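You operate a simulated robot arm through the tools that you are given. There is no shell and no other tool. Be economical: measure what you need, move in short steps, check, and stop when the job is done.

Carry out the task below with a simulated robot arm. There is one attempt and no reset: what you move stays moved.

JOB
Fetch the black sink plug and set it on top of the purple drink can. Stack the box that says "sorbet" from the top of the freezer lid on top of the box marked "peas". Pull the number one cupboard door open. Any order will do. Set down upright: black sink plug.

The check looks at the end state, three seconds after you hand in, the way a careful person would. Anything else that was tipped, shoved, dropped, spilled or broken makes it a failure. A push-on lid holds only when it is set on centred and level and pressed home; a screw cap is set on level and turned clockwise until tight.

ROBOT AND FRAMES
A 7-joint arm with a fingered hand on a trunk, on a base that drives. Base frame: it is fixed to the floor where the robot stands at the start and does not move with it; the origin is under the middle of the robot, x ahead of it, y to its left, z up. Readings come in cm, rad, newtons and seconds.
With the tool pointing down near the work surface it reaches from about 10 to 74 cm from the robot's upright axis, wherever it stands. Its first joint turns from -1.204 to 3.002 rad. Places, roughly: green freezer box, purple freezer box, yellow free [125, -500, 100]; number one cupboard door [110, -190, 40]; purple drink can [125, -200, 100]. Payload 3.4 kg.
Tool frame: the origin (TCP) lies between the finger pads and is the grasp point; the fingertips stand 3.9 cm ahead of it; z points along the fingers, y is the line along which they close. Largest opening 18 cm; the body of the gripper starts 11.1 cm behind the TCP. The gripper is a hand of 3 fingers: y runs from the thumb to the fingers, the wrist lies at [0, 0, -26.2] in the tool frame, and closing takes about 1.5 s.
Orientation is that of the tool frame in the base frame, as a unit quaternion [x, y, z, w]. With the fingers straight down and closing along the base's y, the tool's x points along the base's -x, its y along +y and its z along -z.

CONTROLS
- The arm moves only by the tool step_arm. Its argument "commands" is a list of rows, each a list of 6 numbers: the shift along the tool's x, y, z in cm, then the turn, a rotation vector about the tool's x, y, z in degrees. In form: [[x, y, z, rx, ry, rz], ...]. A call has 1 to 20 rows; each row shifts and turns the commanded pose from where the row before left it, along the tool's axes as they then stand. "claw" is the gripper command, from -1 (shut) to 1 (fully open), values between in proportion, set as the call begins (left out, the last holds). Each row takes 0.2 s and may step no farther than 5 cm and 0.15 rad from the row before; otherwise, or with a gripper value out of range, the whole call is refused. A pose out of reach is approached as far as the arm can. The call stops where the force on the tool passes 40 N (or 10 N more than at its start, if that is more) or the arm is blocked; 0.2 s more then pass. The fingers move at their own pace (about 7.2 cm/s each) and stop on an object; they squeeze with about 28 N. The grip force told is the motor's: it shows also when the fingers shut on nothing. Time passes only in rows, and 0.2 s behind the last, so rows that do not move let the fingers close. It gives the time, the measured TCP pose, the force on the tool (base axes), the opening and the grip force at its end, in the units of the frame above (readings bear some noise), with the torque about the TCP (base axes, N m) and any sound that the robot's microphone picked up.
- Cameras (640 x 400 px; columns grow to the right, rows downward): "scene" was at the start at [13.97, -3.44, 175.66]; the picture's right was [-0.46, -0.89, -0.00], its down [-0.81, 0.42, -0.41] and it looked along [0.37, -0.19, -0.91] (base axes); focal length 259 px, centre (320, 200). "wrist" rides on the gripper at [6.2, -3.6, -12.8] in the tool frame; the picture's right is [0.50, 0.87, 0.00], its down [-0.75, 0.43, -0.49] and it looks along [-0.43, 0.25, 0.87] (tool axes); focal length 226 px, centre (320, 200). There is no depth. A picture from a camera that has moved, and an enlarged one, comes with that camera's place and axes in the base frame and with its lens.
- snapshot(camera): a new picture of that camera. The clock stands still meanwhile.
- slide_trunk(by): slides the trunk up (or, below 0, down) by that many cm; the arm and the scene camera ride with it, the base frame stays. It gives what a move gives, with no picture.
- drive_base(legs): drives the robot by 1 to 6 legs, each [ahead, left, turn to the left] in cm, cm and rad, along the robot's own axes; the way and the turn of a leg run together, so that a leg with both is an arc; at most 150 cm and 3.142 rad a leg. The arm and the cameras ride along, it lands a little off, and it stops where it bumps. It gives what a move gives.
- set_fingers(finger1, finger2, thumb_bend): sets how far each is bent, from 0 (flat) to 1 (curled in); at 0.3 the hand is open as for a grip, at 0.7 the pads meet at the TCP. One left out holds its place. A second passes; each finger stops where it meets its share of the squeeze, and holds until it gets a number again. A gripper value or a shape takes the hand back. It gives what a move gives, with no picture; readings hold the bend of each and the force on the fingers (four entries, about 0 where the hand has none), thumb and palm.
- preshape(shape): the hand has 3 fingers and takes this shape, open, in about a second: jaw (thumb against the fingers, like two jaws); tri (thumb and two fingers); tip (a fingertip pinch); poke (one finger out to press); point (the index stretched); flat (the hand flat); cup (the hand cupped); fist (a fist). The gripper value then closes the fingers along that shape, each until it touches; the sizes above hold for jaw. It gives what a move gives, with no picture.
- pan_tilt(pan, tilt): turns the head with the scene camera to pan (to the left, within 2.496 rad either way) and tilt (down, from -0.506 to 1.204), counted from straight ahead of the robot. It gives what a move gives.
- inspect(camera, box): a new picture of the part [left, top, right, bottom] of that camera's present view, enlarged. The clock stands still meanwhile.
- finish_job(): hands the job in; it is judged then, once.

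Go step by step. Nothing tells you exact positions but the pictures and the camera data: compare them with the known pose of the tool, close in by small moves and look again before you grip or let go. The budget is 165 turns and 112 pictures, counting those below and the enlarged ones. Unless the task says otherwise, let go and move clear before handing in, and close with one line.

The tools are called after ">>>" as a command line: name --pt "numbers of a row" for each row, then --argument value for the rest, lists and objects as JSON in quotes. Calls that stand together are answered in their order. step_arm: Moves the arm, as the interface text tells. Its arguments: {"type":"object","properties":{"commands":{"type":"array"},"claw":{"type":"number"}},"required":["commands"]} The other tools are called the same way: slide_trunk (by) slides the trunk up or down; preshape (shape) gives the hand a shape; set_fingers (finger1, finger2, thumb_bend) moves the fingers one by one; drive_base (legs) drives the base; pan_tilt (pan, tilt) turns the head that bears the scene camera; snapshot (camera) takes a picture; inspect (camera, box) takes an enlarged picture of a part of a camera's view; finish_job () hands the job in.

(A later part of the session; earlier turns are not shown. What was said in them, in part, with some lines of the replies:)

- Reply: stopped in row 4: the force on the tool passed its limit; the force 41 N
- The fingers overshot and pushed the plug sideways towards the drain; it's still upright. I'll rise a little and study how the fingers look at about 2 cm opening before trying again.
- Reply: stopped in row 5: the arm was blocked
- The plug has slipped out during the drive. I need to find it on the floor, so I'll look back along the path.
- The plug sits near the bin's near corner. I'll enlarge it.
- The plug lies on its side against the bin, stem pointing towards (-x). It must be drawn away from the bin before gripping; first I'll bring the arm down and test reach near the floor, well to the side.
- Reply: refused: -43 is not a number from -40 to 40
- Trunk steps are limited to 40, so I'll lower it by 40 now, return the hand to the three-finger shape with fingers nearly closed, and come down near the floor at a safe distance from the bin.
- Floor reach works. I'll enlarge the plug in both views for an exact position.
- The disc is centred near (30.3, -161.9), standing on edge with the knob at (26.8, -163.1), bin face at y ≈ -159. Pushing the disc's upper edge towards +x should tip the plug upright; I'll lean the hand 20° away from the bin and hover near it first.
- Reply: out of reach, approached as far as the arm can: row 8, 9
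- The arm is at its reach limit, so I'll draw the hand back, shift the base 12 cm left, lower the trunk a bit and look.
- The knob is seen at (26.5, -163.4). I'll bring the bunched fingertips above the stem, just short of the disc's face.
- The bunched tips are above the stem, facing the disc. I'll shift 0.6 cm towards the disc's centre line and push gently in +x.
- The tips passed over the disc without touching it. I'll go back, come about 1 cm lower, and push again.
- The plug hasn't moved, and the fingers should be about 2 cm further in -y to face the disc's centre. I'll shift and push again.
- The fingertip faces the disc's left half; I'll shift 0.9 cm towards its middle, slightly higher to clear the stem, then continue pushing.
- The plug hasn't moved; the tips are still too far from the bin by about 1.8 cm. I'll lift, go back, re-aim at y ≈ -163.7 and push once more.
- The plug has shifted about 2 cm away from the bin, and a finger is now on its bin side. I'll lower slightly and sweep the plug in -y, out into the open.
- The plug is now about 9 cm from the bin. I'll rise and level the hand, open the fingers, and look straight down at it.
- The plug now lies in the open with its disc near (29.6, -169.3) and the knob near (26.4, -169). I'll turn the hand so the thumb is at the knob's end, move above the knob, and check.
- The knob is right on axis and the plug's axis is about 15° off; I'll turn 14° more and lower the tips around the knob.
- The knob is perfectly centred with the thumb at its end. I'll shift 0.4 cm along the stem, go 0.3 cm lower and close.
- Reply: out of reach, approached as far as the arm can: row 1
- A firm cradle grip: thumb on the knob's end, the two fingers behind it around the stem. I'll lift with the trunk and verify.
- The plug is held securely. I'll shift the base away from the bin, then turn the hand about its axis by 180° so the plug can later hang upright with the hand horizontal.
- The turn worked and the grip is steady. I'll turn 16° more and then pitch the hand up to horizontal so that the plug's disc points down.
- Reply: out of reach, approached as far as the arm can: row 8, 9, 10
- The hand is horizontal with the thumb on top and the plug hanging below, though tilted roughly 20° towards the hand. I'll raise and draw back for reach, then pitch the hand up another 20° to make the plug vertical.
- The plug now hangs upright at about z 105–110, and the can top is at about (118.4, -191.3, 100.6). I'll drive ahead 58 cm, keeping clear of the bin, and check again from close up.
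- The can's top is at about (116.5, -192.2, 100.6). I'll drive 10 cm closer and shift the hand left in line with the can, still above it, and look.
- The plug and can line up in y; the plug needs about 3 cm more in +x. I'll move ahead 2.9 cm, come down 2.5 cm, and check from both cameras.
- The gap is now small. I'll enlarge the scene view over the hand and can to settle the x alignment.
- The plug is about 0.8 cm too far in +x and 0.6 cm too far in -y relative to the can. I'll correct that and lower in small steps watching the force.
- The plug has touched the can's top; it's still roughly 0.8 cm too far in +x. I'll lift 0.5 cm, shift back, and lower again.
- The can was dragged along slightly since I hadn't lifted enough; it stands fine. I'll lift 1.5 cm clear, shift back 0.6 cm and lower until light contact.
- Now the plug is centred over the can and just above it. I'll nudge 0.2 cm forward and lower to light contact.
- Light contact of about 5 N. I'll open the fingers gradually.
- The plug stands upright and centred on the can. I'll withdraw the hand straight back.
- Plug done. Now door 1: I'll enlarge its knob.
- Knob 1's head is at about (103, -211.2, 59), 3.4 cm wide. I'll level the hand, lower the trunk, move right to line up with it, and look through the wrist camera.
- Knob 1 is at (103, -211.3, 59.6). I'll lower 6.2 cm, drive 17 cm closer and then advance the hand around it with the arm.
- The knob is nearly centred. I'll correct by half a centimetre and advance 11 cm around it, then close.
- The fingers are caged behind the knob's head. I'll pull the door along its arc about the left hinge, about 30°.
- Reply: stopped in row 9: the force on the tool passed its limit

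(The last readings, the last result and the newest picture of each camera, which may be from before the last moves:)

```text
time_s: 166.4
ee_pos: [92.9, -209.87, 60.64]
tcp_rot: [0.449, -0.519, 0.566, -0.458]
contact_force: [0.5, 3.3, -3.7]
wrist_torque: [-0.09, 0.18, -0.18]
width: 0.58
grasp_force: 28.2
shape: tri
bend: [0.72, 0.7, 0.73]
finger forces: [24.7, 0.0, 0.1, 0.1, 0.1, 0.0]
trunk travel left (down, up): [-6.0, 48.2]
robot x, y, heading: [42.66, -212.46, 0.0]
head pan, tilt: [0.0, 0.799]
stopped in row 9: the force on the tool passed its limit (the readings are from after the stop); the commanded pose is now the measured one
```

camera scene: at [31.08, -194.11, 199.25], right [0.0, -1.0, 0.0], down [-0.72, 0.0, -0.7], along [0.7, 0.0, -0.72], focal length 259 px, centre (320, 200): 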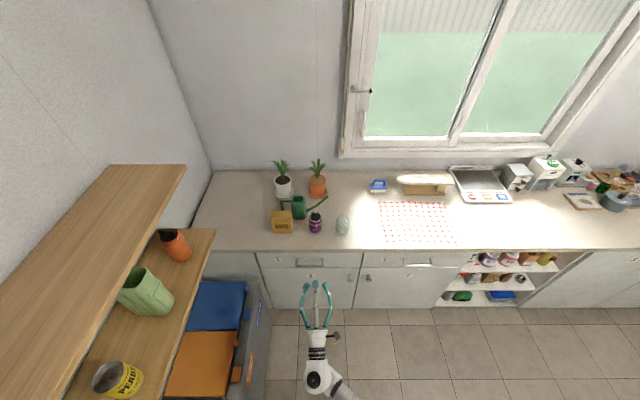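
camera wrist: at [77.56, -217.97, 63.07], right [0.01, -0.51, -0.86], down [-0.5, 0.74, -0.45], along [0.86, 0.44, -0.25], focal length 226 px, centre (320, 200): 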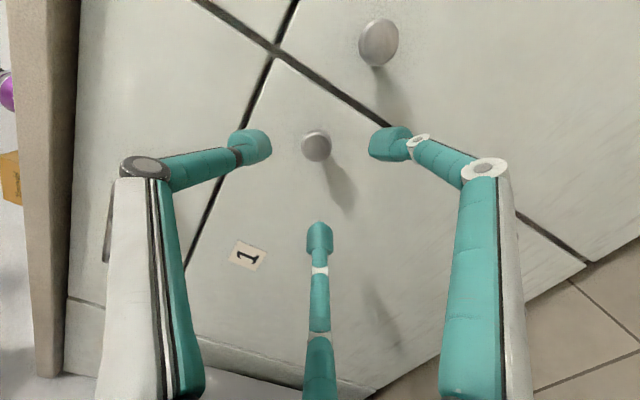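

It stopped after about 8 cm on a force limit. I'll look at the grip.

>>> snapshot --camera "wrist"

```text
15 pictures are left
camera wrist: at [78.94, -213.79, 63.67], right [-0.04, -0.53, -0.85], down [-0.33, 0.81, -0.49], along [0.94, 0.26, -0.21], focal length 226 px, centre (320, 200)
```

wrist: 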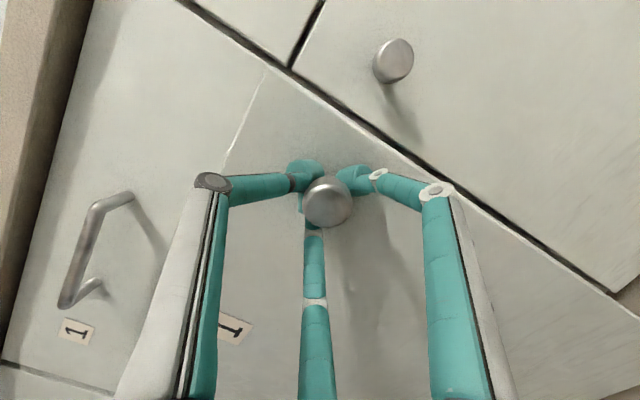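

The door is ajar by about 10° and the fingers still cage the knob. I'll loosen slightly and continue with a slower pull.

>>> step_arm --pt "0 0 0 0 0 0" --pt "-0.1 0 -0.6 0 0 0" --pt "-0.12 0 -0.8 0 0.6 0" --pt "-0.12 0 -0.9 0 1 0" --pt "-0.12 0 -0.9 0 1 0" --pt "-0.12 0 -0.9 0 1 0" --pt "-0.12 0 -0.9 0 1 0" --pt "-0.12 0 -0.9 0 1 0" --pt "-0.12 0 -0.9 0 1 0" --pt "-0.12 0 -0.9 0 1 0" --pt "-0.12 0 -0.9 0 1 0" --pt "-0.12 0 -0.9 0 1 0" --pt "-0.12 0 -0.9 0 1 0" --pt "-0.12 0 -0.9 0 1 0" --pt "-0.12 0 -0.9 0 1 0" --pt "-0.12 0 -0.9 0 1 0" --pt "-0.12 0 -0.9 0 1 0" --pt "-0.12 0 -0.9 0 1 0" --pt "0 0 0 0 0 0" --claw -0.78

```text
time_s: 168.9
ee_pos: [88.73, -210.25, 62.5]
tcp_rot: [0.379, -0.488, 0.649, -0.444]
contact_force: [0.7, 5.6, 0.7]
wrist_torque: [0.09, -0.1, 0.05]
width: 2.14
grasp_force: 0.1
shape: tri
bend: [0.71, 0.7, 0.73]
finger forces: [0.0, 5.1, 0.0, 0.1, 0.1, 0.0]
trunk travel left (down, up): [-6.0, 48.2]
robot x, y, heading: [42.79, -211.63, -0.007]
head pan, tilt: [0.0, 0.799]
stopped in row 12: the arm was blocked; the commanded pose is now the measured one
```

The arm itself is blocked in this posture, so I'll pull with the base instead, following the arc.

>>> drive_base --legs '[[-8, 2.3, 0], [-8, 3.7, 0]]'

>>> snapshot --camera "wrist"

```text
time_s: 170.7
ee_pos: [72.75, -205.41, 62.86]
tcp_rot: [0.374, -0.492, 0.647, -0.447]
contact_force: [0.1, 0.6, 0.4]
wrist_torque: [0.04, -0.01, 0.03]
width: 1.98
grasp_force: 0.0
shape: tri
bend: [0.71, 0.71, 0.73]
finger forces: [0.1, 0.0, 0.1, 0.1, 0.0, 0.0]
trunk travel left (down, up): [-6.0, 48.2]
robot x, y, heading: [26.62, -206.59, -0.003]
head pan, tilt: [0.0, 0.799]
```

```text
14 pictures are left
camera wrist: at [58.07, -207.12, 63.52], right [0.02, -0.58, -0.82], down [-0.12, 0.81, -0.57], along [0.99, 0.11, -0.05], focal length 226 px, centre (320, 200)
```

wrist: 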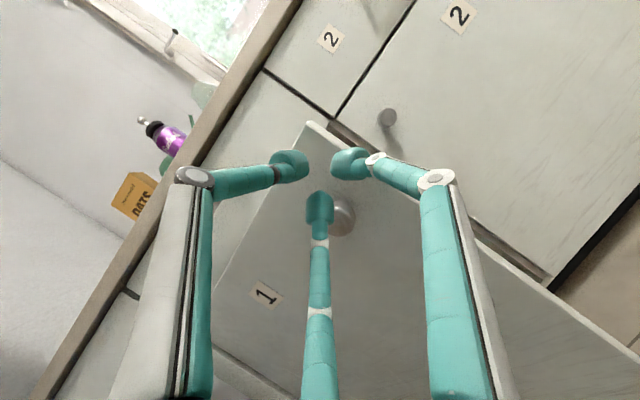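

The door is open about 23° and the knob has slipped free. I'll close the fingers, move the hand round the door's free edge (at about y -211) and push it wider from behind.

>>> step_arm --pt "0 0 -1 0 0 0" --pt "0 0 0 0 0 0" --pt "0 0 0 0 0 0" --claw -0.9

>>> drive_base --legs '[[-5, -15, 0], [23, 0, 0]]'

>>> snapshot --camera "wrist"

```text
time_s: 171.4
ee_pos: [72.33, -204.87, 63.08]
tcp_rot: [0.371, -0.483, 0.657, -0.444]
contact_force: [0.4, -0.5, -0.4]
wrist_torque: [-0.03, 0.01, 0.0]
width: 0.93
grasp_force: 0.2
shape: tri
bend: [0.71, 0.71, 0.71]
finger forces: [0.1, 0.0, 0.0, 0.0, 0.0, 0.1]
trunk travel left (down, up): [-6.0, 48.2]
robot x, y, heading: [26.6, -206.42, -0.007]
head pan, tilt: [0.0, 0.799]
```

```text
time_s: 174.2
ee_pos: [90.37, -219.71, 62.85]
tcp_rot: [0.375, -0.481, 0.658, -0.442]
contact_force: [-0.7, 0.2, 0.1]
wrist_torque: [0.03, -0.04, 0.03]
width: 0.94
grasp_force: 0.0
shape: tri
bend: [0.71, 0.71, 0.71]
finger forces: [0.0, 0.0, 0.0, 0.0, 0.1, 0.0]
trunk travel left (down, up): [-6.0, 48.2]
robot x, y, heading: [44.66, -221.52, -0.001]
head pan, tilt: [0.0, 0.799]
```

```text
13 pictures are left
camera wrist: at [75.77, -221.26, 63.2], right [0.03, -0.6, -0.8], down [-0.11, 0.8, -0.6], along [0.99, 0.1, -0.04], focal length 226 px, centre (320, 200)
```

wrist: 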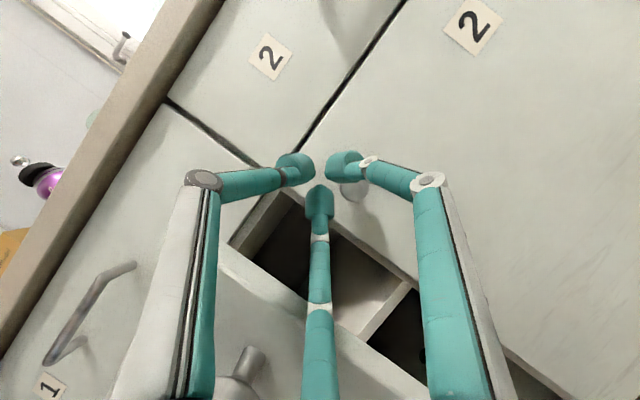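

The hand is beside the door's free edge with the tips past it. I'll drive left and slightly back, so the hand swings the door wider.

>>> drive_base --legs '[[-2, 9, 0], [-6, 9, 0], [-8, 9, 0]]'

>>> snapshot --camera "scene"

```text
time_s: 175.1
ee_pos: [89.12, -218.11, 63.26]
tcp_rot: [0.36, -0.476, 0.675, -0.433]
contact_force: [-10.6, -30.5, 4.3]
wrist_torque: [-1.09, 0.49, 0.98]
width: 0.49
grasp_force: 0.0
shape: tri
bend: [0.7, 0.7, 0.71]
finger forces: [0.0, 32.1, 0.1, 0.0, 0.1, 0.0]
trunk travel left (down, up): [-6.0, 48.2]
robot x, y, heading: [44.03, -218.55, -0.006]
head pan, tilt: [0.0, 0.799]
stopped in leg 1: the force on the tool passed its limit (the readings are from after the stop); the commanded pose is now the measured one
```

```text
12 pictures are left
camera scene: at [88.82, -221.51, 154.34], right [0.0, -1.0, -0.02], down [-0.72, 0.02, -0.69], along [0.7, 0.01, -0.72], focal length 259 px, centre (320, 200)
```

scene: 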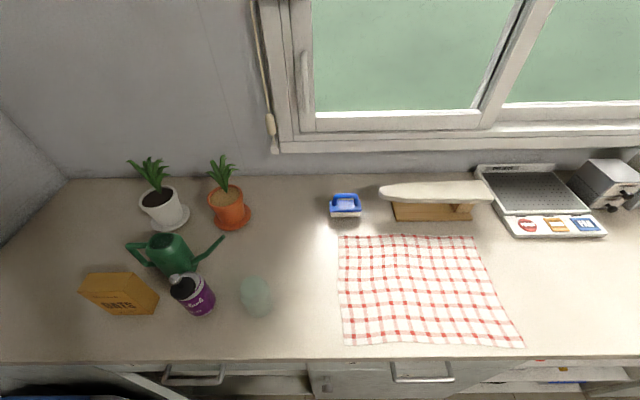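

The hand only pushes on the door's end face, so I'll back off and point the fingers straight down instead, to reach in behind the door's top edge and pull.

>>> drive_base --legs '[[0, -4, 0], [-16, 0, 0]]'

>>> step_arm --pt "0 0 0 -8.17 -0.62 0" --pt "0 0 0 -8.17 -0.62 0" --pt "0 0 0 -8.17 -0.62 0" --pt "0 0 0 -8.17 -0.62 0" --pt "0 0 0 -8.17 -0.62 0" --pt "0 0 0 -8.17 -0.62 0" --pt "0 0 0 -8.17 -0.62 0" --pt "0 0 0 -8.17 -0.62 0" --pt "0 0 0 -8.17 -0.62 0" --pt "0 0 0 -8.17 -0.62 0" --pt "0 0 0 -8.17 -0.62 0" --pt "0 0 0 -8.17 -0.62 0" --pt "0 0 0 -8.17 -0.62 0" --pt "0 0 0 0 0 0" --pt "0 0 0 0 0 0"

```text
time_s: 175.8
ee_pos: [88.84, -217.91, 63.48]
tcp_rot: [0.36, -0.467, 0.687, -0.424]
contact_force: [-10.9, -31.1, 4.8]
wrist_torque: [-1.22, 0.61, 0.98]
width: 0.4
grasp_force: 0.2
shape: tri
bend: [0.71, 0.7, 0.71]
finger forces: [0.1, 33.6, 0.0, 0.0, 0.0, 0.0]
trunk travel left (down, up): [-6.0, 48.2]
robot x, y, heading: [43.94, -218.7, -0.011]
head pan, tilt: [0.0, 0.799]
stopped in leg 1: the force on the tool passed its limit (the readings are from after the stop); the commanded pose is now the measured one
```

```text
time_s: 176.7
ee_pos: [92.26, -220.7, 65.0]
tcp_rot: [0.464, -0.495, 0.635, -0.369]
contact_force: [-0.3, 0.4, -0.4]
wrist_torque: [-0.01, 0.01, -0.02]
width: 0.89
grasp_force: 0.1
shape: tri
bend: [0.71, 0.7, 0.71]
finger forces: [0.1, 0.0, 0.0, 0.0, 0.0, 0.0]
trunk travel left (down, up): [-6.0, 48.2]
robot x, y, heading: [44.37, -218.19, -0.004]
head pan, tilt: [0.0, 0.799]
stopped in row 4: the arm was blocked; the commanded pose is now the measured one
```

The contact is released now. I'll back the base off first, then continue turning the hand down.

>>> drive_base --legs '[[0, -4, 0], [-22, 0, 0]]'

>>> step_arm --pt "0 -2 2 0 0 0" --pt "0 -2 2 0 0 0" --pt "0 -2 2 0 0 0" --pt "0 -2 2 0 0 0" --pt "0 0 0 0 0 0"

```text
time_s: 178.8
ee_pos: [70.23, -224.8, 64.59]
tcp_rot: [0.465, -0.498, 0.634, -0.368]
contact_force: [0.3, -0.8, 0.4]
wrist_torque: [-0.04, 0.0, -0.02]
width: 0.88
grasp_force: 0.1
shape: tri
bend: [0.71, 0.7, 0.71]
finger forces: [0.0, 0.1, 0.1, 0.1, 0.0, 0.0]
trunk travel left (down, up): [-6.0, 48.2]
robot x, y, heading: [21.52, -222.75, -0.007]
head pan, tilt: [0.0, 0.799]
```

```text
time_s: 180.2
ee_pos: [76.54, -225.63, 71.5]
tcp_rot: [0.492, -0.448, 0.656, -0.356]
contact_force: [0.8, 1.3, -0.1]
wrist_torque: [0.0, -0.01, 0.02]
width: 0.91
grasp_force: 0.1
shape: tri
bend: [0.71, 0.7, 0.71]
finger forces: [0.1, 0.1, 0.0, 0.0, 0.0, 0.0]
trunk travel left (down, up): [-6.0, 48.2]
robot x, y, heading: [21.98, -222.77, -0.001]
head pan, tilt: [0.0, 0.799]
stopped in row 5: the arm was blocked; the commanded pose is now the measured one
```

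The arm is cramped with the trunk so low. I'll raise the trunk again and then turn the hand downwards.

>>> slide_trunk --by 36

>>> step_arm --pt "0 0 0 -8 0 0" --pt "0 0 0 -8 0 0" --pt "0 0 0 -8 0 0" --pt "0 0 0 -8 0 0" --pt "0 0 0 -8 0 0" --pt "0 0 0 -8 0 0" --pt "0 0 0 -8 0 0" --pt "0 0 0 -8 0 0" --pt "0 0 0 -8 0 0" --pt "0 0 0 -8 0 0" --pt "0 0 0 -8 0 0" --pt "0 0 0 0 0 0" --pt "0 0 0 0 0 0"

```text
time_s: 183.7
ee_pos: [76.82, -225.77, 107.43]
tcp_rot: [0.495, -0.442, 0.661, -0.351]
contact_force: [0.3, -0.2, -0.2]
wrist_torque: [0.0, -0.05, -0.02]
width: 0.9
grasp_force: 0.0
shape: tri
bend: [0.71, 0.7, 0.71]
finger forces: [0.0, 0.0, 0.0, 0.0, 0.1, 0.0]
trunk travel left (down, up): [-42.0, 12.2]
robot x, y, heading: [21.93, -222.25, -0.005]
head pan, tilt: [0.0, 0.799]
```

```text
time_s: 184.3
ee_pos: [76.52, -228.97, 105.02]
tcp_rot: [0.556, -0.43, 0.66, -0.263]
contact_force: [0.4, -0.4, -0.4]
wrist_torque: [-0.02, -0.03, 0.01]
width: 0.92
grasp_force: 0.1
shape: tri
bend: [0.71, 0.7, 0.71]
finger forces: [0.0, 0.0, 0.0, 0.0, 0.0, 0.0]
trunk travel left (down, up): [-42.0, 12.2]
robot x, y, heading: [21.95, -222.87, -0.003]
head pan, tilt: [0.0, 0.799]
stopped in row 2: the arm was blocked; the commanded pose is now the measured one
```

The wrist has wandered to a joint limit during the pull. I'll undo the roll and yaw first, in small rows.

>>> step_arm --pt "0 0 0 0 0 7.6" --pt "0 0 0 0 0 7.6" --pt "0 0 0 0 0 7.6" --pt "0 0 0 0 0 7.6" --pt "0 0 0 0 -8 0" --pt "0 0 0 0 -8 0" --pt "0 0 0 0 0 0" --pt "0 0 0 0 0 0"

>>> step_arm --pt "0 0 0 -8 0 0" --pt "0 0 0 -8 0 0" --pt "0 0 0 -8 0 0" --pt "0 0 0 -8 0 0" --pt "0 0 0 -8 0 0" --pt "0 0 0 -8 0 0" --pt "0 0 0 -8 0 0" --pt "0 0 0 -8 0 0" --pt "0 0 0 -8 0 0" --pt "0 0 0 -8 0 0" --pt "0 0 0 -8 0 0" --pt "0 0 0 0 0 0" --pt "0 0 0 0 0 0"

```text
time_s: 186.1
ee_pos: [76.65, -228.61, 105.06]
tcp_rot: [0.499, -0.497, 0.504, -0.501]
contact_force: [0.1, 0.0, 0.1]
wrist_torque: [0.05, 0.0, -0.02]
width: 0.89
grasp_force: 0.1
shape: tri
bend: [0.71, 0.7, 0.71]
finger forces: [0.0, 0.1, 0.0, 0.0, 0.1, 0.1]
trunk travel left (down, up): [-42.0, 12.2]
robot x, y, heading: [21.98, -221.96, -0.005]
head pan, tilt: [0.0, 0.799]
```

```text
time_s: 188.9
ee_pos: [83.96, -227.7, 94.04]
tcp_rot: [-0.707, 0.707, -0.018, 0.014]
contact_force: [0.1, 0.3, -0.5]
wrist_torque: [-0.03, 0.02, 0.02]
width: 0.89
grasp_force: 0.1
shape: tri
bend: [0.71, 0.71, 0.71]
finger forces: [0.0, 0.0, 0.0, 0.0, 0.0, 0.0]
out of reach, approached as far as the arm can: row 7, 8, 9, 10, 11
trunk travel left (down, up): [-42.0, 12.2]
robot x, y, heading: [21.61, -222.43, -0.007]
head pan, tilt: [0.0, 0.799]
```

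The hand now points straight down. I'll draw it in, return to the home yaw and lower the trunk to door height.

>>> step_arm --pt "0 3.5 0 0 0 0" --pt "0 3.5 0 0 0 0" --pt "0 3.5 0 0 0 0" --pt "0 3.5 0 0 0 0" --pt "0 0 0 0 0 8.2" --pt "0 0 0 0 0 8.2" --pt "0 0 0 0 0 8.2" --pt "0 0 0 0 0 8.2" --pt "0 0 0 0 0 8.2" --pt "0 0 0 0 0 8.2" --pt "0 0 0 0 0 8.2" --pt "0 0 0 0 0 8.2" --pt "0 0 0 0 0 8.2" --pt "0 0 0 0 0 8.2" --pt "0 0 0 0 0 8" --pt "0 0 0 0 0 0" --claw -0.9

>>> slide_trunk --by -30

```text
time_s: 192.3
ee_pos: [73.7, -228.09, 87.18]
tcp_rot: [0.001, 1.0, -0.002, 0.023]
contact_force: [-0.2, -0.3, -0.7]
wrist_torque: [0.01, 0.0, -0.01]
width: 0.91
grasp_force: 0.0
shape: tri
bend: [0.71, 0.71, 0.71]
finger forces: [0.0, 0.0, 0.1, 0.1, 0.0, 0.0]
out of reach, approached as far as the arm can: row 1, 2, 3, 4
trunk travel left (down, up): [-42.0, 12.2]
robot x, y, heading: [21.97, -222.42, -0.002]
head pan, tilt: [0.0, 0.799]
```

```text
time_s: 195.3
ee_pos: [67.03, -228.04, 43.73]
tcp_rot: [-0.001, 0.992, -0.002, -0.13]
contact_force: [-1.1, 0.1, -0.3]
wrist_torque: [0.02, 0.0, 0.02]
width: 0.88
grasp_force: 0.0
shape: tri
bend: [0.71, 0.71, 0.71]
finger forces: [0.0, 0.0, 0.0, 0.1, 0.0, 0.0]
trunk travel left (down, up): [-12.0, 42.2]
robot x, y, heading: [22.05, -222.4, -0.007]
head pan, tilt: [0.0, 0.799]
```

The hand ended a bit tilted and low. I'll level it and raise it to about z 64.

>>> step_arm --pt "0 0 -3 0 -7.5 0" --pt "0 0 -4.5 0 -7.5 0" --pt "0 0 -4.5 0 0 0" --pt "0 0 -4.5 0 0 0" --pt "0 0 -4 0 0 0" --pt "0 0 0 0 0 0" --pt "0 0 0 0 0 0"

>>> snapshot --camera "wrist"

```text
time_s: 196.9
ee_pos: [69.27, -228.72, 52.59]
tcp_rot: [-0.001, 1.0, -0.008, 0.01]
contact_force: [0.8, 1.0, 0.1]
wrist_torque: [0.0, 0.0, -0.02]
width: 0.9
grasp_force: 0.0
shape: tri
bend: [0.71, 0.71, 0.71]
finger forces: [0.1, 0.0, 0.1, 0.0, 0.1, 0.0]
out of reach, approached as far as the arm can: row 3, 4, 5
trunk travel left (down, up): [-12.0, 42.2]
robot x, y, heading: [21.82, -223.03, -0.009]
head pan, tilt: [0.0, 0.799]
```

```text
11 pictures are left
camera wrist: at [62.71, -232.23, 65.12], right [-0.5, 0.87, -0.03], down [0.74, 0.44, 0.5], along [0.44, 0.23, -0.86], focal length 226 px, centre (320, 200)
```

wrist: 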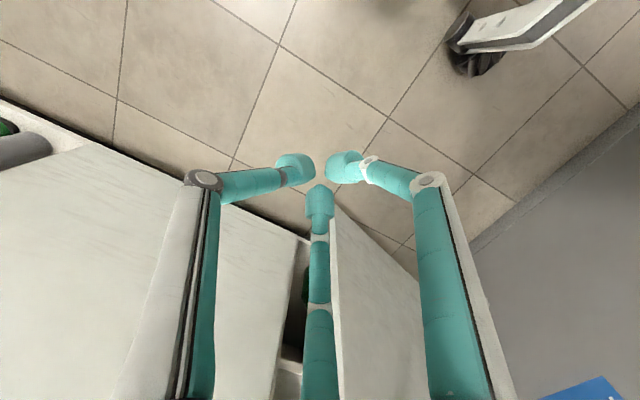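

I'll raise the trunk 11 cm, then drive forward so the fingers stand beside and past the door's edge.

>>> slide_trunk --by 11

>>> drive_base --legs '[[25.5, 0, 0]]'

>>> snapshot --camera "wrist"

```text
time_s: 198.3
ee_pos: [68.37, -228.16, 63.08]
tcp_rot: [-0.001, 1.0, -0.001, 0.0]
contact_force: [-0.1, 0.8, 0.5]
wrist_torque: [0.01, 0.0, -0.03]
width: 0.88
grasp_force: 0.1
shape: tri
bend: [0.71, 0.71, 0.71]
finger forces: [0.1, 0.0, 0.0, 0.0, 0.0, 0.0]
trunk travel left (down, up): [-23.0, 31.2]
robot x, y, heading: [22.28, -222.53, -0.002]
head pan, tilt: [0.0, 0.799]
```

```text
time_s: 200.1
ee_pos: [93.83, -228.51, 62.99]
tcp_rot: [0.001, 1.0, 0.0, 0.0]
contact_force: [0.4, 0.0, 0.5]
wrist_torque: [-0.02, 0.02, 0.01]
width: 0.9
grasp_force: 0.1
shape: tri
bend: [0.71, 0.71, 0.71]
finger forces: [0.0, 0.0, 0.0, 0.0, 0.0, 0.1]
trunk travel left (down, up): [-23.0, 31.2]
robot x, y, heading: [47.29, -222.59, -0.01]
head pan, tilt: [0.0, 0.799]
```

```text
10 pictures are left
camera wrist: at [87.41, -232.07, 75.67], right [-0.5, 0.87, 0.0], down [0.75, 0.44, 0.49], along [0.43, 0.24, -0.87], focal length 226 px, centre (320, 200)
```

wrist: 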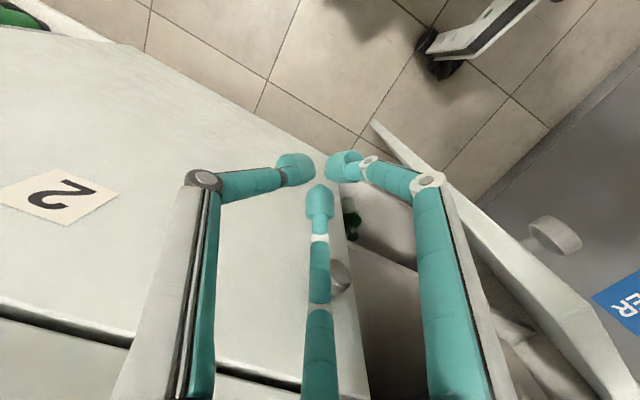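

The door's free edge is near (91, -215). I'll go 4 cm further forward, slightly up, and then left behind the door.

>>> step_arm --pt "-1 0 -1.5 0 0 0" --pt "-1 0 0 0 0 0" --pt "-1 0 0 0 0 0" --pt "-1 0 0 0 0 0" --pt "0 0 0 0 0 0"

>>> drive_base --legs '[[0, 19, 0]]'

>>> snapshot --camera "wrist"

```text
time_s: 201.3
ee_pos: [97.58, -228.41, 64.2]
tcp_rot: [0.001, 1.0, -0.001, 0.001]
contact_force: [0.0, 0.8, -0.2]
wrist_torque: [-0.05, -0.03, 0.0]
width: 0.9
grasp_force: 0.1
shape: tri
bend: [0.71, 0.71, 0.71]
finger forces: [0.1, 0.0, 0.1, 0.0, 0.0, 0.1]
out of reach, approached as far as the arm can: row 1
trunk travel left (down, up): [-23.0, 31.2]
robot x, y, heading: [47.17, -222.65, -0.011]
head pan, tilt: [0.0, 0.799]
```

```text
time_s: 202.9
ee_pos: [97.81, -209.66, 64.24]
tcp_rot: [0.002, 1.0, -0.001, 0.001]
contact_force: [-0.6, 0.2, -0.1]
wrist_torque: [-0.03, 0.0, 0.02]
width: 0.88
grasp_force: 0.0
shape: tri
bend: [0.71, 0.71, 0.71]
finger forces: [0.0, 0.1, 0.0, 0.0, 0.1, 0.1]
trunk travel left (down, up): [-23.0, 31.2]
robot x, y, heading: [47.67, -203.78, -0.013]
head pan, tilt: [0.0, 0.799]
```

```text
9 pictures are left
camera wrist: at [91.49, -213.26, 76.75], right [-0.5, 0.87, 0.0], down [0.75, 0.43, 0.49], along [0.43, 0.24, -0.87], focal length 226 px, centre (320, 200)
```

wrist: 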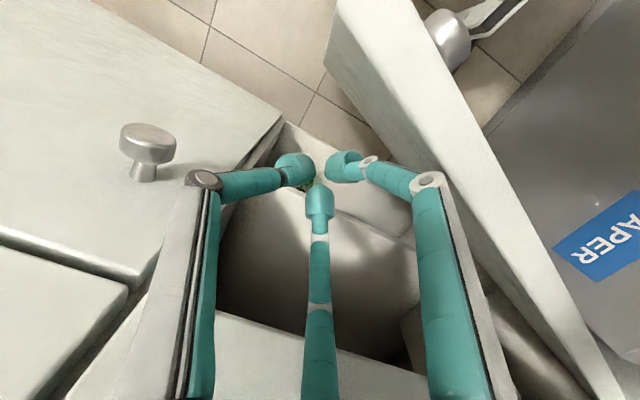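

The fingers are now behind the door's top edge. I'll swing it open by driving back and left along the arc.

>>> drive_base --legs '[[-9.8, 3.4, 0], [-10, 5.6, 0], [-8, 5, 0]]'

```text
time_s: 205.6
ee_pos: [69.87, -198.1, 64.07]
tcp_rot: [0.004, 1.0, 0.011, 0.004]
contact_force: [-0.1, -0.5, 0.4]
wrist_torque: [0.17, -0.04, -0.02]
width: 0.9
grasp_force: 0.1
shape: tri
bend: [0.71, 0.71, 0.71]
finger forces: [0.0, 0.0, 0.1, 0.1, 0.1, 0.0]
trunk travel left (down, up): [-23.0, 31.2]
robot x, y, heading: [20.18, -190.56, -0.01]
head pan, tilt: [0.0, 0.799]
```

The door swings freely. I'll push it further open with the arm.

>>> step_arm --pt "1.5 1.9 0 0 0 0" --pt "1.5 1.9 0 0 0 0" --pt "1.5 1.9 0 0 0 0" --pt "1.4 2 0 0 0 0" --pt "1.4 2 0 0 0 0" --pt "1.2 2 0 0 0 0" --pt "1.1 2.1 0 0 0 0" --pt "1 2.1 0 0 0 0" --pt "0.9 2.1 0 0 0 0" --pt "0.8 2.1 0 0 0 0" --pt "0.6 2.1 0 0 0 0" --pt "0 0 0 0 0 0"

>>> snapshot --camera "wrist"

```text
time_s: 208.4
ee_pos: [60.5, -173.75, 66.09]
tcp_rot: [0.003, 0.999, -0.012, 0.042]
contact_force: [0.9, 0.0, 0.1]
wrist_torque: [0.01, 0.0, 0.0]
width: 0.91
grasp_force: 0.1
shape: tri
bend: [0.71, 0.71, 0.71]
finger forces: [0.0, 0.0, 0.0, 0.1, 0.0, 0.0]
trunk travel left (down, up): [-23.0, 31.2]
robot x, y, heading: [19.71, -190.45, -0.015]
head pan, tilt: [0.0, 0.799]
stopped in row 12: the arm was blocked; the commanded pose is now the measured one
```

```text
8 pictures are left
camera wrist: at [53.19, -177.09, 78.24], right [-0.49, 0.87, -0.06], down [0.71, 0.44, 0.54], along [0.5, 0.22, -0.84], focal length 226 px, centre (320, 200)
```

wrist: 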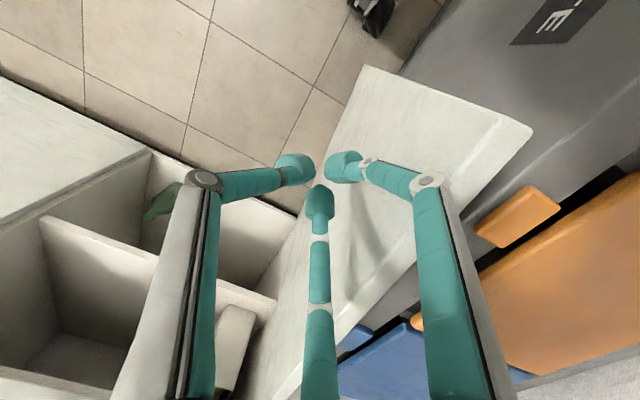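

The door stands about 75–80° open. I'll withdraw the hand, raise the trunk, and drive along the counter towards the freezer boxes.

>>> step_arm --pt "0 -3 0 0 0 0" --pt "0 -4 0 0 0 0" --pt "0 -4 0 0 0 0" --pt "0 -4 0 0 0 0" --pt "0 -4 0 0 0 0" --pt "0 0 0 0 0 0"

>>> drive_base --legs '[[0, -40, 0], [15, -100, 0], [0, -100, 0]]'

>>> slide_trunk --by 28

>>> pan_tilt --pan -0.6 --tilt 0.65

>>> snapshot --camera "scene"

```text
time_s: 209.3
ee_pos: [66.85, -188.83, 70.64]
tcp_rot: [0.002, 0.993, -0.034, 0.114]
contact_force: [0.4, 0.9, 0.1]
wrist_torque: [0.02, -0.01, 0.04]
width: 0.88
grasp_force: 0.1
shape: tri
bend: [0.71, 0.71, 0.71]
finger forces: [0.0, 0.1, 0.1, 0.1, 0.0, 0.1]
trunk travel left (down, up): [-23.0, 31.2]
robot x, y, heading: [20.03, -190.17, -0.008]
head pan, tilt: [0.0, 0.799]
stopped in row 4: the arm was blocked; the commanded pose is now the measured one
```

```text
time_s: 221.4
ee_pos: [78.4, -428.77, 70.83]
tcp_rot: [0.001, 0.993, -0.035, 0.116]
contact_force: [-0.3, 0.2, -0.4]
wrist_torque: [0.03, 0.0, 0.01]
width: 0.89
grasp_force: 0.0
shape: tri
bend: [0.71, 0.71, 0.71]
finger forces: [0.0, 0.0, 0.0, 0.0, 0.1, 0.0]
trunk travel left (down, up): [-23.0, 31.2]
robot x, y, heading: [31.54, -430.52, -0.008]
head pan, tilt: [0.0, 0.799]
```

```text
time_s: 224.2
ee_pos: [78.33, -428.93, 99.02]
tcp_rot: [0.001, 0.993, -0.033, 0.115]
contact_force: [-0.4, -0.3, 0.5]
wrist_torque: [0.01, 0.01, -0.03]
width: 0.9
grasp_force: 0.0
shape: tri
bend: [0.71, 0.71, 0.71]
finger forces: [0.1, 0.0, 0.0, 0.0, 0.2, 0.0]
trunk travel left (down, up): [-51.0, 3.2]
robot x, y, heading: [31.24, -430.52, -0.01]
head pan, tilt: [0.0, 0.799]
```

```text
time_s: 225.2
ee_pos: [78.31, -428.83, 98.98]
tcp_rot: [0.002, 0.993, -0.035, 0.117]
contact_force: [-1.0, -1.2, -0.6]
wrist_torque: [0.0, 0.01, 0.03]
width: 0.91
grasp_force: 0.1
shape: tri
bend: [0.71, 0.71, 0.71]
finger forces: [0.0, 0.0, 0.1, 0.0, 0.0, 0.0]
trunk travel left (down, up): [-51.0, 3.2]
robot x, y, heading: [31.65, -430.26, -0.008]
head pan, tilt: [-0.6, 0.649]
```

```text
7 pictures are left
camera scene: at [35.85, -435.5, 205.48], right [-0.57, -0.82, 0.0], down [-0.5, 0.35, -0.8], along [0.65, -0.46, -0.61], focal length 259 px, centre (320, 200)
```

scene: 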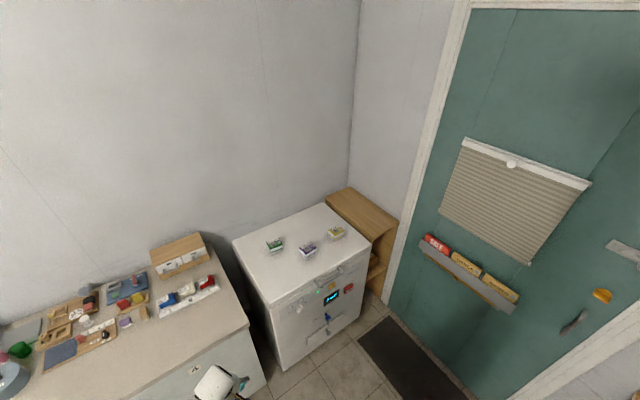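

Three small boxes stand on the freezer's lid: green, purple and yellow. I'll enlarge to read them.

>>> inspect --camera "scene" --box '[255, 215, 355, 275]'

```text
6.40 times, centred on (305, 245) of scene
camera zoom: at [35.85, -435.5, 205.48], right [-0.57, -0.82, 0.0], down [-0.5, 0.35, -0.8], along [0.65, -0.46, -0.61], focal length 1658 px, centre (416, -88)
```

zoom: 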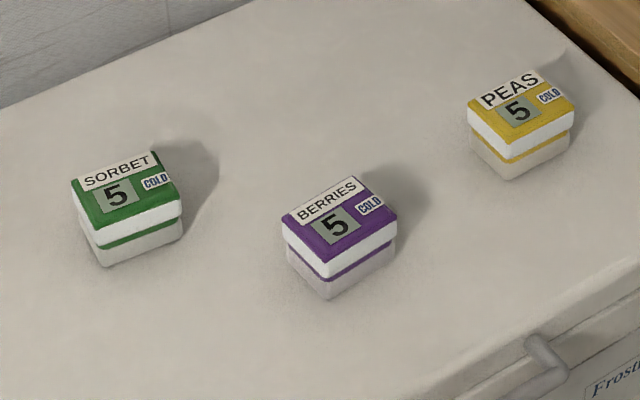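

Green is SORBET at about (130.5, -472.4), and yellow is PEAS at about (119.2, -506.4), both squared to the freezer. I'll raise and level the hand, open the fingers, and drive up to the freezer.

>>> step_arm --pt "0 0 -2 -2 6.8 0" --pt "0 0 -3.7 -2 6.8 0" --pt "0 0 -3.7 0 0 0" --pt "0 0 -3.7 0 0 0" --pt "0 0 -3.0 0 0 0" --pt "0 0 0 0 0 0" --claw 0.25

>>> drive_base --legs '[[0, -40, 0.008], [34, 0, 0]]'

```text
time_s: 226.7
ee_pos: [84.68, -427.18, 96.31]
tcp_rot: [0.002, 1.0, 0.002, -0.001]
contact_force: [0.7, 0.8, -0.7]
wrist_torque: [-0.02, -0.01, 0.02]
width: 11.19
grasp_force: 0.0
shape: tri
bend: [0.67, 0.67, 0.67]
finger forces: [0.0, 0.0, 0.1, 0.0, 0.0, 0.0]
out of reach, approached as far as the arm can: row 1, 2, 3, 4, 5
trunk travel left (down, up): [-51.0, 3.2]
robot x, y, heading: [31.13, -430.58, -0.012]
head pan, tilt: [-0.6, 0.649]
```

```text
time_s: 231.0
ee_pos: [118.44, -466.92, 96.33]
tcp_rot: [-0.002, 1.0, 0.0, -0.002]
contact_force: [-0.2, -0.3, -0.3]
wrist_torque: [0.02, -0.01, 0.01]
width: 11.22
grasp_force: 0.0
shape: tri
bend: [0.67, 0.67, 0.67]
finger forces: [0.0, 0.0, 0.0, 0.0, 0.0, 0.0]
trunk travel left (down, up): [-51.0, 3.2]
robot x, y, heading: [65.12, -470.45, 0.002]
head pan, tilt: [-0.6, 0.649]
```

The arm didn't rise as far as asked but nothing was touched. I'll look through the wrist camera.

>>> snapshot --camera "wrist"

```text
5 pictures are left
camera wrist: at [112.34, -470.63, 109.02], right [-0.5, 0.86, 0.0], down [0.75, 0.44, 0.49], along [0.42, 0.25, -0.87], focal length 226 px, centre (320, 200)
```

wrist: 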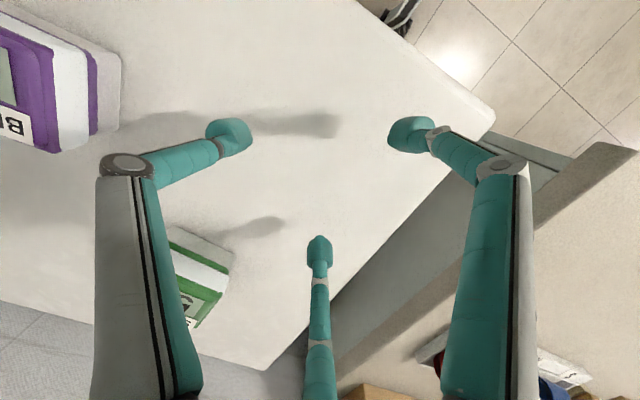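

The freezer top is at z ≈ 88.3, which puts SORBET at about (136.6, -474.8) and PEAS at (124.8, -511.1), tops near z 93. I'll raise the trunk the last 3 cm, try to raise the arm a little, and move over SORBET.

>>> slide_trunk --by 3

>>> step_arm --pt "1 0 -1.5 0 0 0" --pt "1 0 -1.5 0 0 0" --pt "1 0 -1.5 0 0 0" --pt "0 0 0 0 0 0" --claw 0.25

```text
time_s: 231.7
ee_pos: [118.45, -466.92, 99.36]
tcp_rot: [-0.002, 1.0, 0.002, -0.001]
contact_force: [0.5, 0.2, 0.0]
wrist_torque: [0.0, 0.0, -0.02]
width: 11.18
grasp_force: 0.1
shape: tri
bend: [0.67, 0.67, 0.67]
finger forces: [0.0, 0.0, 0.0, 0.0, 0.1, 0.0]
trunk travel left (down, up): [-54.0, 0.2]
robot x, y, heading: [65.67, -470.32, -0.011]
head pan, tilt: [-0.6, 0.649]
```

```text
time_s: 232.7
ee_pos: [118.53, -466.88, 99.42]
tcp_rot: [-0.002, 1.0, 0.002, -0.002]
contact_force: [0.3, -0.4, -0.1]
wrist_torque: [0.0, 0.0, -0.01]
width: 11.2
grasp_force: 0.1
shape: tri
bend: [0.67, 0.67, 0.67]
finger forces: [0.1, 0.0, 0.0, 0.0, 0.0, 0.1]
out of reach, approached as far as the arm can: row 1, 2, 3
trunk travel left (down, up): [-54.0, 0.2]
robot x, y, heading: [65.19, -470.23, -0.005]
head pan, tilt: [-0.6, 0.649]
```

I'll test whether the arm can rise once it's further to the right, as it could earlier.

>>> step_arm --pt "2 -2 0 0 0 0" --pt "2 -2 0 0 0 0" --pt "2 -2 0 0 0 0" --pt "0 -2 -2 0 0 0" --pt "0 0 -3 0 0 0" --pt "0 0 -3 0 0 0" --pt "0 0 0 0 0 0"

```text
time_s: 234.3
ee_pos: [115.79, -474.71, 97.64]
tcp_rot: [-0.001, 1.0, 0.0, 0.001]
contact_force: [0.5, -0.7, -0.1]
wrist_torque: [0.0, -0.02, 0.01]
width: 11.19
grasp_force: 0.1
shape: tri
bend: [0.67, 0.67, 0.67]
finger forces: [0.0, 0.0, 0.0, 0.0, 0.1, 0.1]
out of reach, approached as far as the arm can: row 1, 2, 3, 4, 5, 6
trunk travel left (down, up): [-54.0, 0.2]
robot x, y, heading: [65.4, -470.1, -0.004]
head pan, tilt: [-0.6, 0.649]
```

The height limit loosens with reach, so I'll try extending forward and up instead.

>>> step_arm --pt "-3 0 -2 0 0 0" --pt "-3 0 -3 0 0 0" --pt "-2 0 -3 0 0 0" --pt "0 0 -2 0 0 0" --pt "0 0 0 0 0 0"

```text
time_s: 235.5
ee_pos: [126.37, -474.66, 104.62]
tcp_rot: [-0.002, 1.0, 0.001, 0.0]
contact_force: [0.7, 0.6, 0.2]
wrist_torque: [-0.01, 0.01, 0.01]
width: 11.21
grasp_force: 0.1
shape: tri
bend: [0.67, 0.67, 0.67]
finger forces: [0.1, 0.1, 0.0, 0.0, 0.0, 0.0]
out of reach, approached as far as the arm can: row 1, 2, 3, 4
trunk travel left (down, up): [-54.0, 0.2]
robot x, y, heading: [65.25, -470.32, -0.005]
head pan, tilt: [-0.6, 0.649]
```

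With more reach the hand gets up to z 104.6. I'll drive the base forward so the hand is over SORBET, and check.

>>> drive_base --legs '[[10, -0.8, 0.004]]'

>>> snapshot --camera "wrist"

```text
time_s: 236.7
ee_pos: [136.39, -474.81, 104.65]
tcp_rot: [-0.005, 1.0, 0.0, 0.0]
contact_force: [0.1, 0.5, -1.3]
wrist_torque: [-0.04, 0.0, 0.01]
width: 11.19
grasp_force: 0.1
shape: tri
bend: [0.67, 0.67, 0.67]
finger forces: [0.0, 0.0, 0.1, 0.0, 0.1, 0.0]
trunk travel left (down, up): [-54.0, 0.2]
robot x, y, heading: [74.97, -470.82, 0.001]
head pan, tilt: [-0.6, 0.649]
```

```text
4 pictures are left
camera wrist: at [130.14, -478.44, 117.31], right [-0.51, 0.86, 0.0], down [0.75, 0.44, 0.49], along [0.42, 0.25, -0.87], focal length 226 px, centre (320, 200)
```

wrist: 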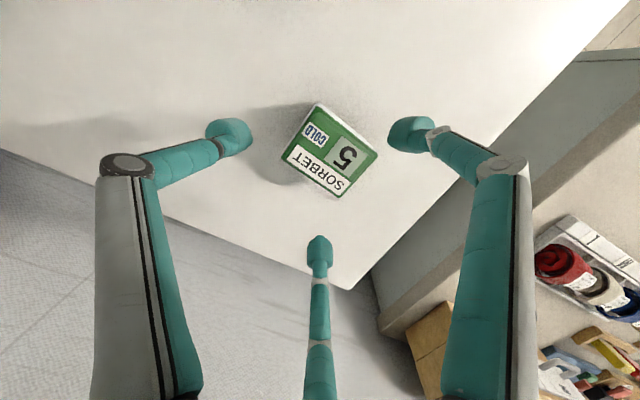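

SORBET is at about (136.3, -473.4), nicely between the fingers. I'll centre and descend most of the way.

>>> step_arm --pt "0.1 0.7 2 0 0 0" --pt "0 0 3 0 0 0" --pt "0 0 3 0 0 0" --pt "0 0 1.5 0 0 0" --pt "0 0 0 0 0 0" --claw 0.25

```text
time_s: 237.9
ee_pos: [136.24, -474.19, 95.24]
tcp_rot: [-0.005, 1.0, 0.002, 0.001]
contact_force: [0.0, 0.9, -0.2]
wrist_torque: [-0.06, 0.0, 0.02]
width: 11.23
grasp_force: 0.2
shape: tri
bend: [0.67, 0.67, 0.67]
finger forces: [0.0, 0.1, 0.0, 0.0, 0.0, 0.0]
trunk travel left (down, up): [-54.0, 0.2]
robot x, y, heading: [75.08, -471.09, -0.001]
head pan, tilt: [-0.6, 0.649]
```

Good. I'll go 2 cm lower and close the fingers on the box.

>>> step_arm --pt "0 0 1 0 0 0" --pt "0 0 1 0 0 0" --pt "0 0 0 0 0 0" --claw 0.25

>>> step_arm --pt "0 0 0 0 0 0" --pt "0 0 0 0 0 0" --pt "0 0 0 0 0 0" --pt "0 0 0 0 0 0" --pt "0 0 0 0 0 0" --pt "0 0 0 0 0 0" --pt "0 0 0 0 0 0" --claw -0.5

```text
time_s: 238.7
ee_pos: [136.07, -474.19, 93.23]
tcp_rot: [-0.005, 1.0, 0.001, 0.0]
contact_force: [0.3, -0.4, 0.1]
wrist_torque: [0.03, -0.02, 0.02]
width: 11.23
grasp_force: 0.0
shape: tri
bend: [0.67, 0.67, 0.67]
finger forces: [0.1, 0.0, 0.0, 0.1, 0.0, 0.0]
trunk travel left (down, up): [-54.0, 0.2]
robot x, y, heading: [74.69, -471.36, 0.004]
head pan, tilt: [-0.6, 0.649]
```

```text
time_s: 240.3
ee_pos: [136.06, -474.1, 93.32]
tcp_rot: [-0.004, 1.0, 0.001, 0.0]
contact_force: [-0.1, -0.8, -0.2]
wrist_torque: [-0.05, 0.06, -0.04]
width: 6.19
grasp_force: 27.6
shape: tri
bend: [0.72, 0.72, 0.75]
finger forces: [24.0, 21.2, 0.0, 0.0, 24.9, 0.0]
trunk travel left (down, up): [-54.0, 0.2]
robot x, y, heading: [75.14, -471.01, 0.005]
head pan, tilt: [-0.6, 0.649]
```

SORBET is gripped (6.2 cm, about 23 N each). I'll lift it and check with the wrist camera.

>>> step_arm --pt "0 0 -2 0 0 0" --pt "0 0 -3 0 0 0" --pt "0 0 -3 0 0 0" --pt "0 0 -2.5 0 0 0" --pt "0 0 0 0 0 0"

>>> drive_base --legs '[[-11.3, -19, 0]]'

>>> snapshot --camera "wrist"

```text
time_s: 241.5
ee_pos: [135.93, -474.07, 103.73]
tcp_rot: [-0.004, 1.0, 0.0, 0.0]
contact_force: [1.1, -0.1, -2.2]
wrist_torque: [-0.01, -0.01, -0.01]
width: 6.16
grasp_force: 27.8
shape: tri
bend: [0.72, 0.72, 0.75]
finger forces: [24.1, 21.4, 0.1, 0.0, 24.9, 0.0]
trunk travel left (down, up): [-54.0, 0.2]
robot x, y, heading: [74.92, -471.2, 0.002]
head pan, tilt: [-0.6, 0.649]
```

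```text
time_s: 243.2
ee_pos: [124.6, -493.16, 103.68]
tcp_rot: [-0.004, 1.0, 0.001, 0.001]
contact_force: [0.8, 0.4, -2.8]
wrist_torque: [0.0, 0.04, 0.05]
width: 6.17
grasp_force: 28.3
shape: tri
bend: [0.72, 0.72, 0.75]
finger forces: [24.1, 21.3, 0.2, 0.1, 24.9, 0.0]
trunk travel left (down, up): [-54.0, 0.2]
robot x, y, heading: [63.84, -490.51, 0.003]
head pan, tilt: [-0.6, 0.649]
```

```text
3 pictures are left
camera wrist: at [118.41, -496.88, 116.38], right [-0.51, 0.86, 0.0], down [0.75, 0.44, 0.49], along [0.43, 0.25, -0.87], focal length 226 px, centre (320, 200)
```

wrist: 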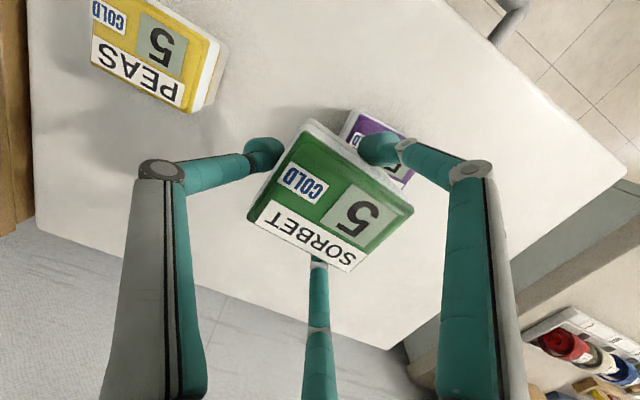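

SORBET is held level, about 9° turned; PEAS is centred at about (124.6, -510.6). I'll move right 18.4 cm with the arm and turn the box square to PEAS.

>>> step_arm --pt "0.05 -3.1 0 0 0 0" --pt "0.05 -3.1 0 0 0 0" --pt "0.05 -3.1 0 0 0 0" --pt "0.05 -3.1 0 0 0 0" --pt "0.05 -3.05 0 0 0 0" --pt "0 -3 0 0 0 0" --pt "0 0 0 0 0 -4.5" --pt "0 0 0 0 0 -4.5" --pt "0 0 0 0 0 0" --pt "0 0 0 0 0 0"

```text
time_s: 245.4
ee_pos: [124.34, -511.7, 103.81]
tcp_rot: [-0.083, 0.997, -0.001, 0.002]
contact_force: [-0.4, -0.5, -2.7]
wrist_torque: [0.0, -0.03, 0.0]
width: 6.14
grasp_force: 28.1
shape: tri
bend: [0.72, 0.72, 0.75]
finger forces: [24.0, 21.2, 0.0, 0.0, 24.8, 0.0]
trunk travel left (down, up): [-54.0, 0.2]
robot x, y, heading: [63.52, -490.37, -0.0]
head pan, tilt: [-0.6, 0.649]
```

Right over PEAS. I'll lower to about 0.7 cm above it and check alignment from the scene camera.

>>> step_arm --pt "0 0 1.5 0 0 0" --pt "0 0 1.5 0 0 0" --pt "0 0 1.1 0 0 0" --pt "0 0 0 0 0 0"

>>> inspect --camera "scene" --box '[210, 270, 350, 390]'

```text
time_s: 246.4
ee_pos: [124.49, -511.73, 99.75]
tcp_rot: [-0.083, 0.997, 0.0, 0.001]
contact_force: [-0.6, 0.2, 0.7]
wrist_torque: [-0.02, 0.01, 0.0]
width: 6.15
grasp_force: 27.7
shape: tri
bend: [0.72, 0.72, 0.75]
finger forces: [24.3, 21.3, 0.0, 0.0, 25.0, 0.0]
trunk travel left (down, up): [-54.0, 0.2]
robot x, y, heading: [64.05, -490.53, -0.0]
head pan, tilt: [-0.6, 0.649]
```

```text
3.33 times, centred on (280, 330) of scene
camera zoom: at [68.43, -495.73, 208.44], right [-0.56, -0.83, 0.0], down [-0.5, 0.34, -0.79], along [0.66, -0.45, -0.61], focal length 864 px, centre (453, -233)
```

zoom: 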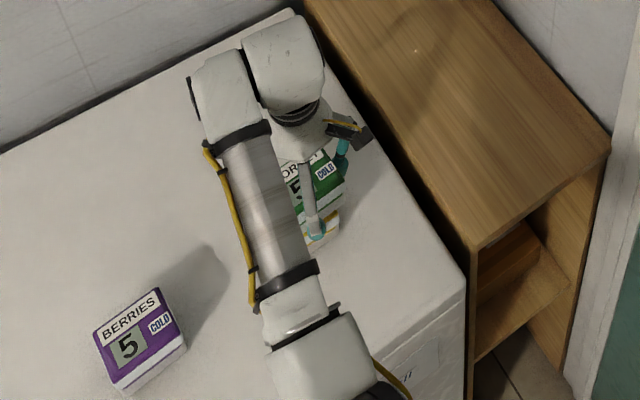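

The force reading shows the box now resting on something. I'll enlarge that spot to check the alignment.

>>> inspect --camera "scene" --box '[256, 306, 304, 350]'

```text
9.09 times, centred on (280, 328) of scene
camera zoom: at [68.43, -495.73, 208.44], right [-0.56, -0.83, 0.0], down [-0.5, 0.34, -0.79], along [0.66, -0.45, -0.61], focal length 2356 px, centre (684, -964)
```

zoom: 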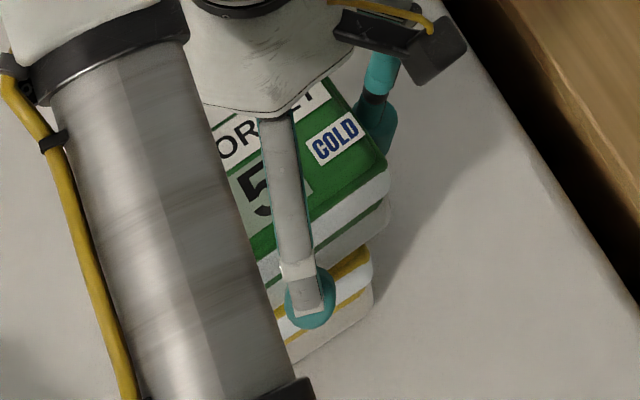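

SORBET is about 1.4 cm too far in -y relative to PEAS. I'll lift 1 cm, shift by (-0.3, +1.4), and lower gently.

>>> step_arm --pt "0 0 -1.3 0 0 0" --pt "0.03 0.7 0 0 0 0" --pt "0.03 0.73 0 0 0 0" --pt "0 0 0.5 0 0 0" --pt "0 0 0.4 0 0 0" --pt "0 0 0 0 0 0"

>>> step_arm --pt "0 0 0.2 0 0 0" --pt "0 0 0.2 0 0 0" --pt "0 0 0 0 0 0"

```text
time_s: 247.8
ee_pos: [123.96, -510.33, 100.1]
tcp_rot: [-0.082, 0.997, 0.0, 0.001]
contact_force: [0.1, -1.0, -2.5]
wrist_torque: [0.01, 0.0, -0.01]
width: 6.16
grasp_force: 28.0
shape: tri
bend: [0.72, 0.72, 0.75]
finger forces: [24.0, 21.3, 0.1, 0.0, 24.8, 0.1]
trunk travel left (down, up): [-54.0, 0.2]
robot x, y, heading: [63.9, -490.38, 0.002]
head pan, tilt: [-0.6, 0.649]
```

```text
time_s: 248.6
ee_pos: [124.08, -510.29, 99.7]
tcp_rot: [-0.084, 0.996, 0.0, 0.002]
contact_force: [1.3, -1.5, 1.8]
wrist_torque: [-0.01, 0.04, -0.02]
width: 6.18
grasp_force: 27.8
shape: tri
bend: [0.72, 0.72, 0.75]
finger forces: [24.0, 21.5, 0.1, 0.0, 25.1, 0.1]
trunk travel left (down, up): [-54.0, 0.2]
robot x, y, heading: [63.96, -490.42, 0.006]
head pan, tilt: [-0.6, 0.649]
```

The box rests on PEAS. I'll open the fingers and rise straight up.

>>> step_arm --pt "0 0 0 0 0 0" --pt "0 0 0 0 0 0" --pt "0 0 0 0 0 0" --claw -0.2

>>> step_arm --pt "0 0 0 0 0 0" --pt "0 0 0 0 0 0" --pt "0 0 0 0 0 0" --pt "0 0 -1.5 0 0 0" --pt "0 0 -2 0 0 0" --pt "0 0 0 0 0 0" --claw 0.25

```text
time_s: 249.4
ee_pos: [124.02, -510.33, 99.8]
tcp_rot: [-0.084, 0.997, 0.0, 0.002]
contact_force: [0.1, 0.2, 0.8]
wrist_torque: [0.0, -0.06, -0.03]
width: 7.23
grasp_force: 0.0
shape: tri
bend: [0.72, 0.72, 0.74]
finger forces: [0.1, 0.9, 0.0, 0.1, 0.1, 0.0]
trunk travel left (down, up): [-54.0, 0.2]
robot x, y, heading: [63.98, -490.47, 0.0]
head pan, tilt: [-0.6, 0.649]
```

```text
time_s: 250.8
ee_pos: [123.98, -510.24, 103.29]
tcp_rot: [-0.083, 0.997, 0.0, 0.002]
contact_force: [0.1, 0.2, -0.8]
wrist_torque: [-0.02, 0.0, -0.03]
width: 11.18
grasp_force: 0.0
shape: tri
bend: [0.67, 0.67, 0.67]
finger forces: [0.0, 0.1, 0.0, 0.0, 0.1, 0.1]
trunk travel left (down, up): [-54.0, 0.2]
robot x, y, heading: [63.96, -490.47, 0.004]
head pan, tilt: [-0.6, 0.649]
```

The fingertips may still be beside the box's top. I'll open fully and rise in small steps, watching for any drift.

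>>> step_arm --pt "0 0 0 0 0 0" --pt "0 0 0 0 0 0" --pt "0 0 0 0 0 0" --pt "0 0 0 0 0 0" --pt "0 0 -1 0 0 0" --pt "0 0 -1 0 0 0" --pt "0 0 -1 0 0 0" --pt "0 0 0 0 0 0" --claw 0.7

```text
time_s: 252.6
ee_pos: [123.91, -510.4, 106.38]
tcp_rot: [-0.082, 0.997, 0.001, 0.002]
contact_force: [0.1, -0.7, 0.1]
wrist_torque: [-0.02, 0.01, 0.01]
width: 15.27
grasp_force: 0.0
shape: tri
bend: [0.51, 0.51, 0.51]
finger forces: [0.1, 0.0, 0.0, 0.0, 0.1, 0.0]
trunk travel left (down, up): [-54.0, 0.2]
robot x, y, heading: [63.6, -490.28, 0.003]
head pan, tilt: [-0.6, 0.649]
```

No drift. I'll rise further.

>>> step_arm --pt "0 0 -1 0 0 0" --pt "0 0 -1 0 0 0" --pt "0 0 -1 0 0 0" --pt "0 0 0 0 0 0"

>>> snapshot --camera "wrist"

```text
time_s: 253.6
ee_pos: [124.92, -510.91, 108.55]
tcp_rot: [-0.083, 0.997, 0.0, 0.002]
contact_force: [-0.6, -1.1, -0.2]
wrist_torque: [-0.04, -0.03, -0.01]
width: 15.25
grasp_force: 0.0
shape: tri
bend: [0.51, 0.51, 0.51]
finger forces: [0.0, 0.0, 0.0, 0.0, 0.0, 0.0]
out of reach, approached as far as the arm can: row 2, 3
trunk travel left (down, up): [-54.0, 0.2]
robot x, y, heading: [63.8, -490.43, 0.006]
head pan, tilt: [-0.6, 0.649]
```

```text
0 pictures are left
camera wrist: at [119.31, -515.44, 121.12], right [-0.64, 0.77, 0.0], down [0.67, 0.55, 0.49], along [0.38, 0.31, -0.87], focal length 226 px, centre (320, 200)
```

wrist: 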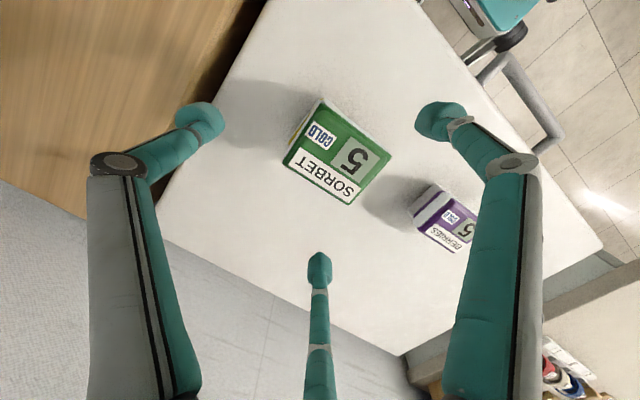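

SORBET sits squarely on PEAS and the fingers are above it. I'll back the base away and then hand in.

>>> drive_base --legs '[[-30, 0, 0]]'

```text
time_s: 255.6
ee_pos: [95.12, -510.71, 108.51]
tcp_rot: [-0.083, 0.997, 0.0, 0.002]
contact_force: [-0.2, 0.7, 0.3]
wrist_torque: [0.0, -0.03, -0.01]
width: 15.3
grasp_force: 0.1
shape: tri
bend: [0.51, 0.51, 0.51]
finger forces: [0.0, 0.0, 0.0, 0.0, 0.0, 0.0]
trunk travel left (down, up): [-54.0, 0.2]
robot x, y, heading: [34.0, -490.59, 0.002]
head pan, tilt: [-0.6, 0.649]
```

All three goals look done and the hand is clear of everything, so I'll hand in.

>>> finish_job

```text
The job is handed in.
```

All three jobs are done and handed in: the black plug stands upright on the purple can, the sorbet box sits squarely on the peas box, and cupboard door 1 is about 75–80° open. On the way I dropped the plug on the kitchen floor and picked it up again. I also bumped the sink's outer rim with the thumb, lightly touched the blue tub, and may have nudged the can a little while setting the plug down.
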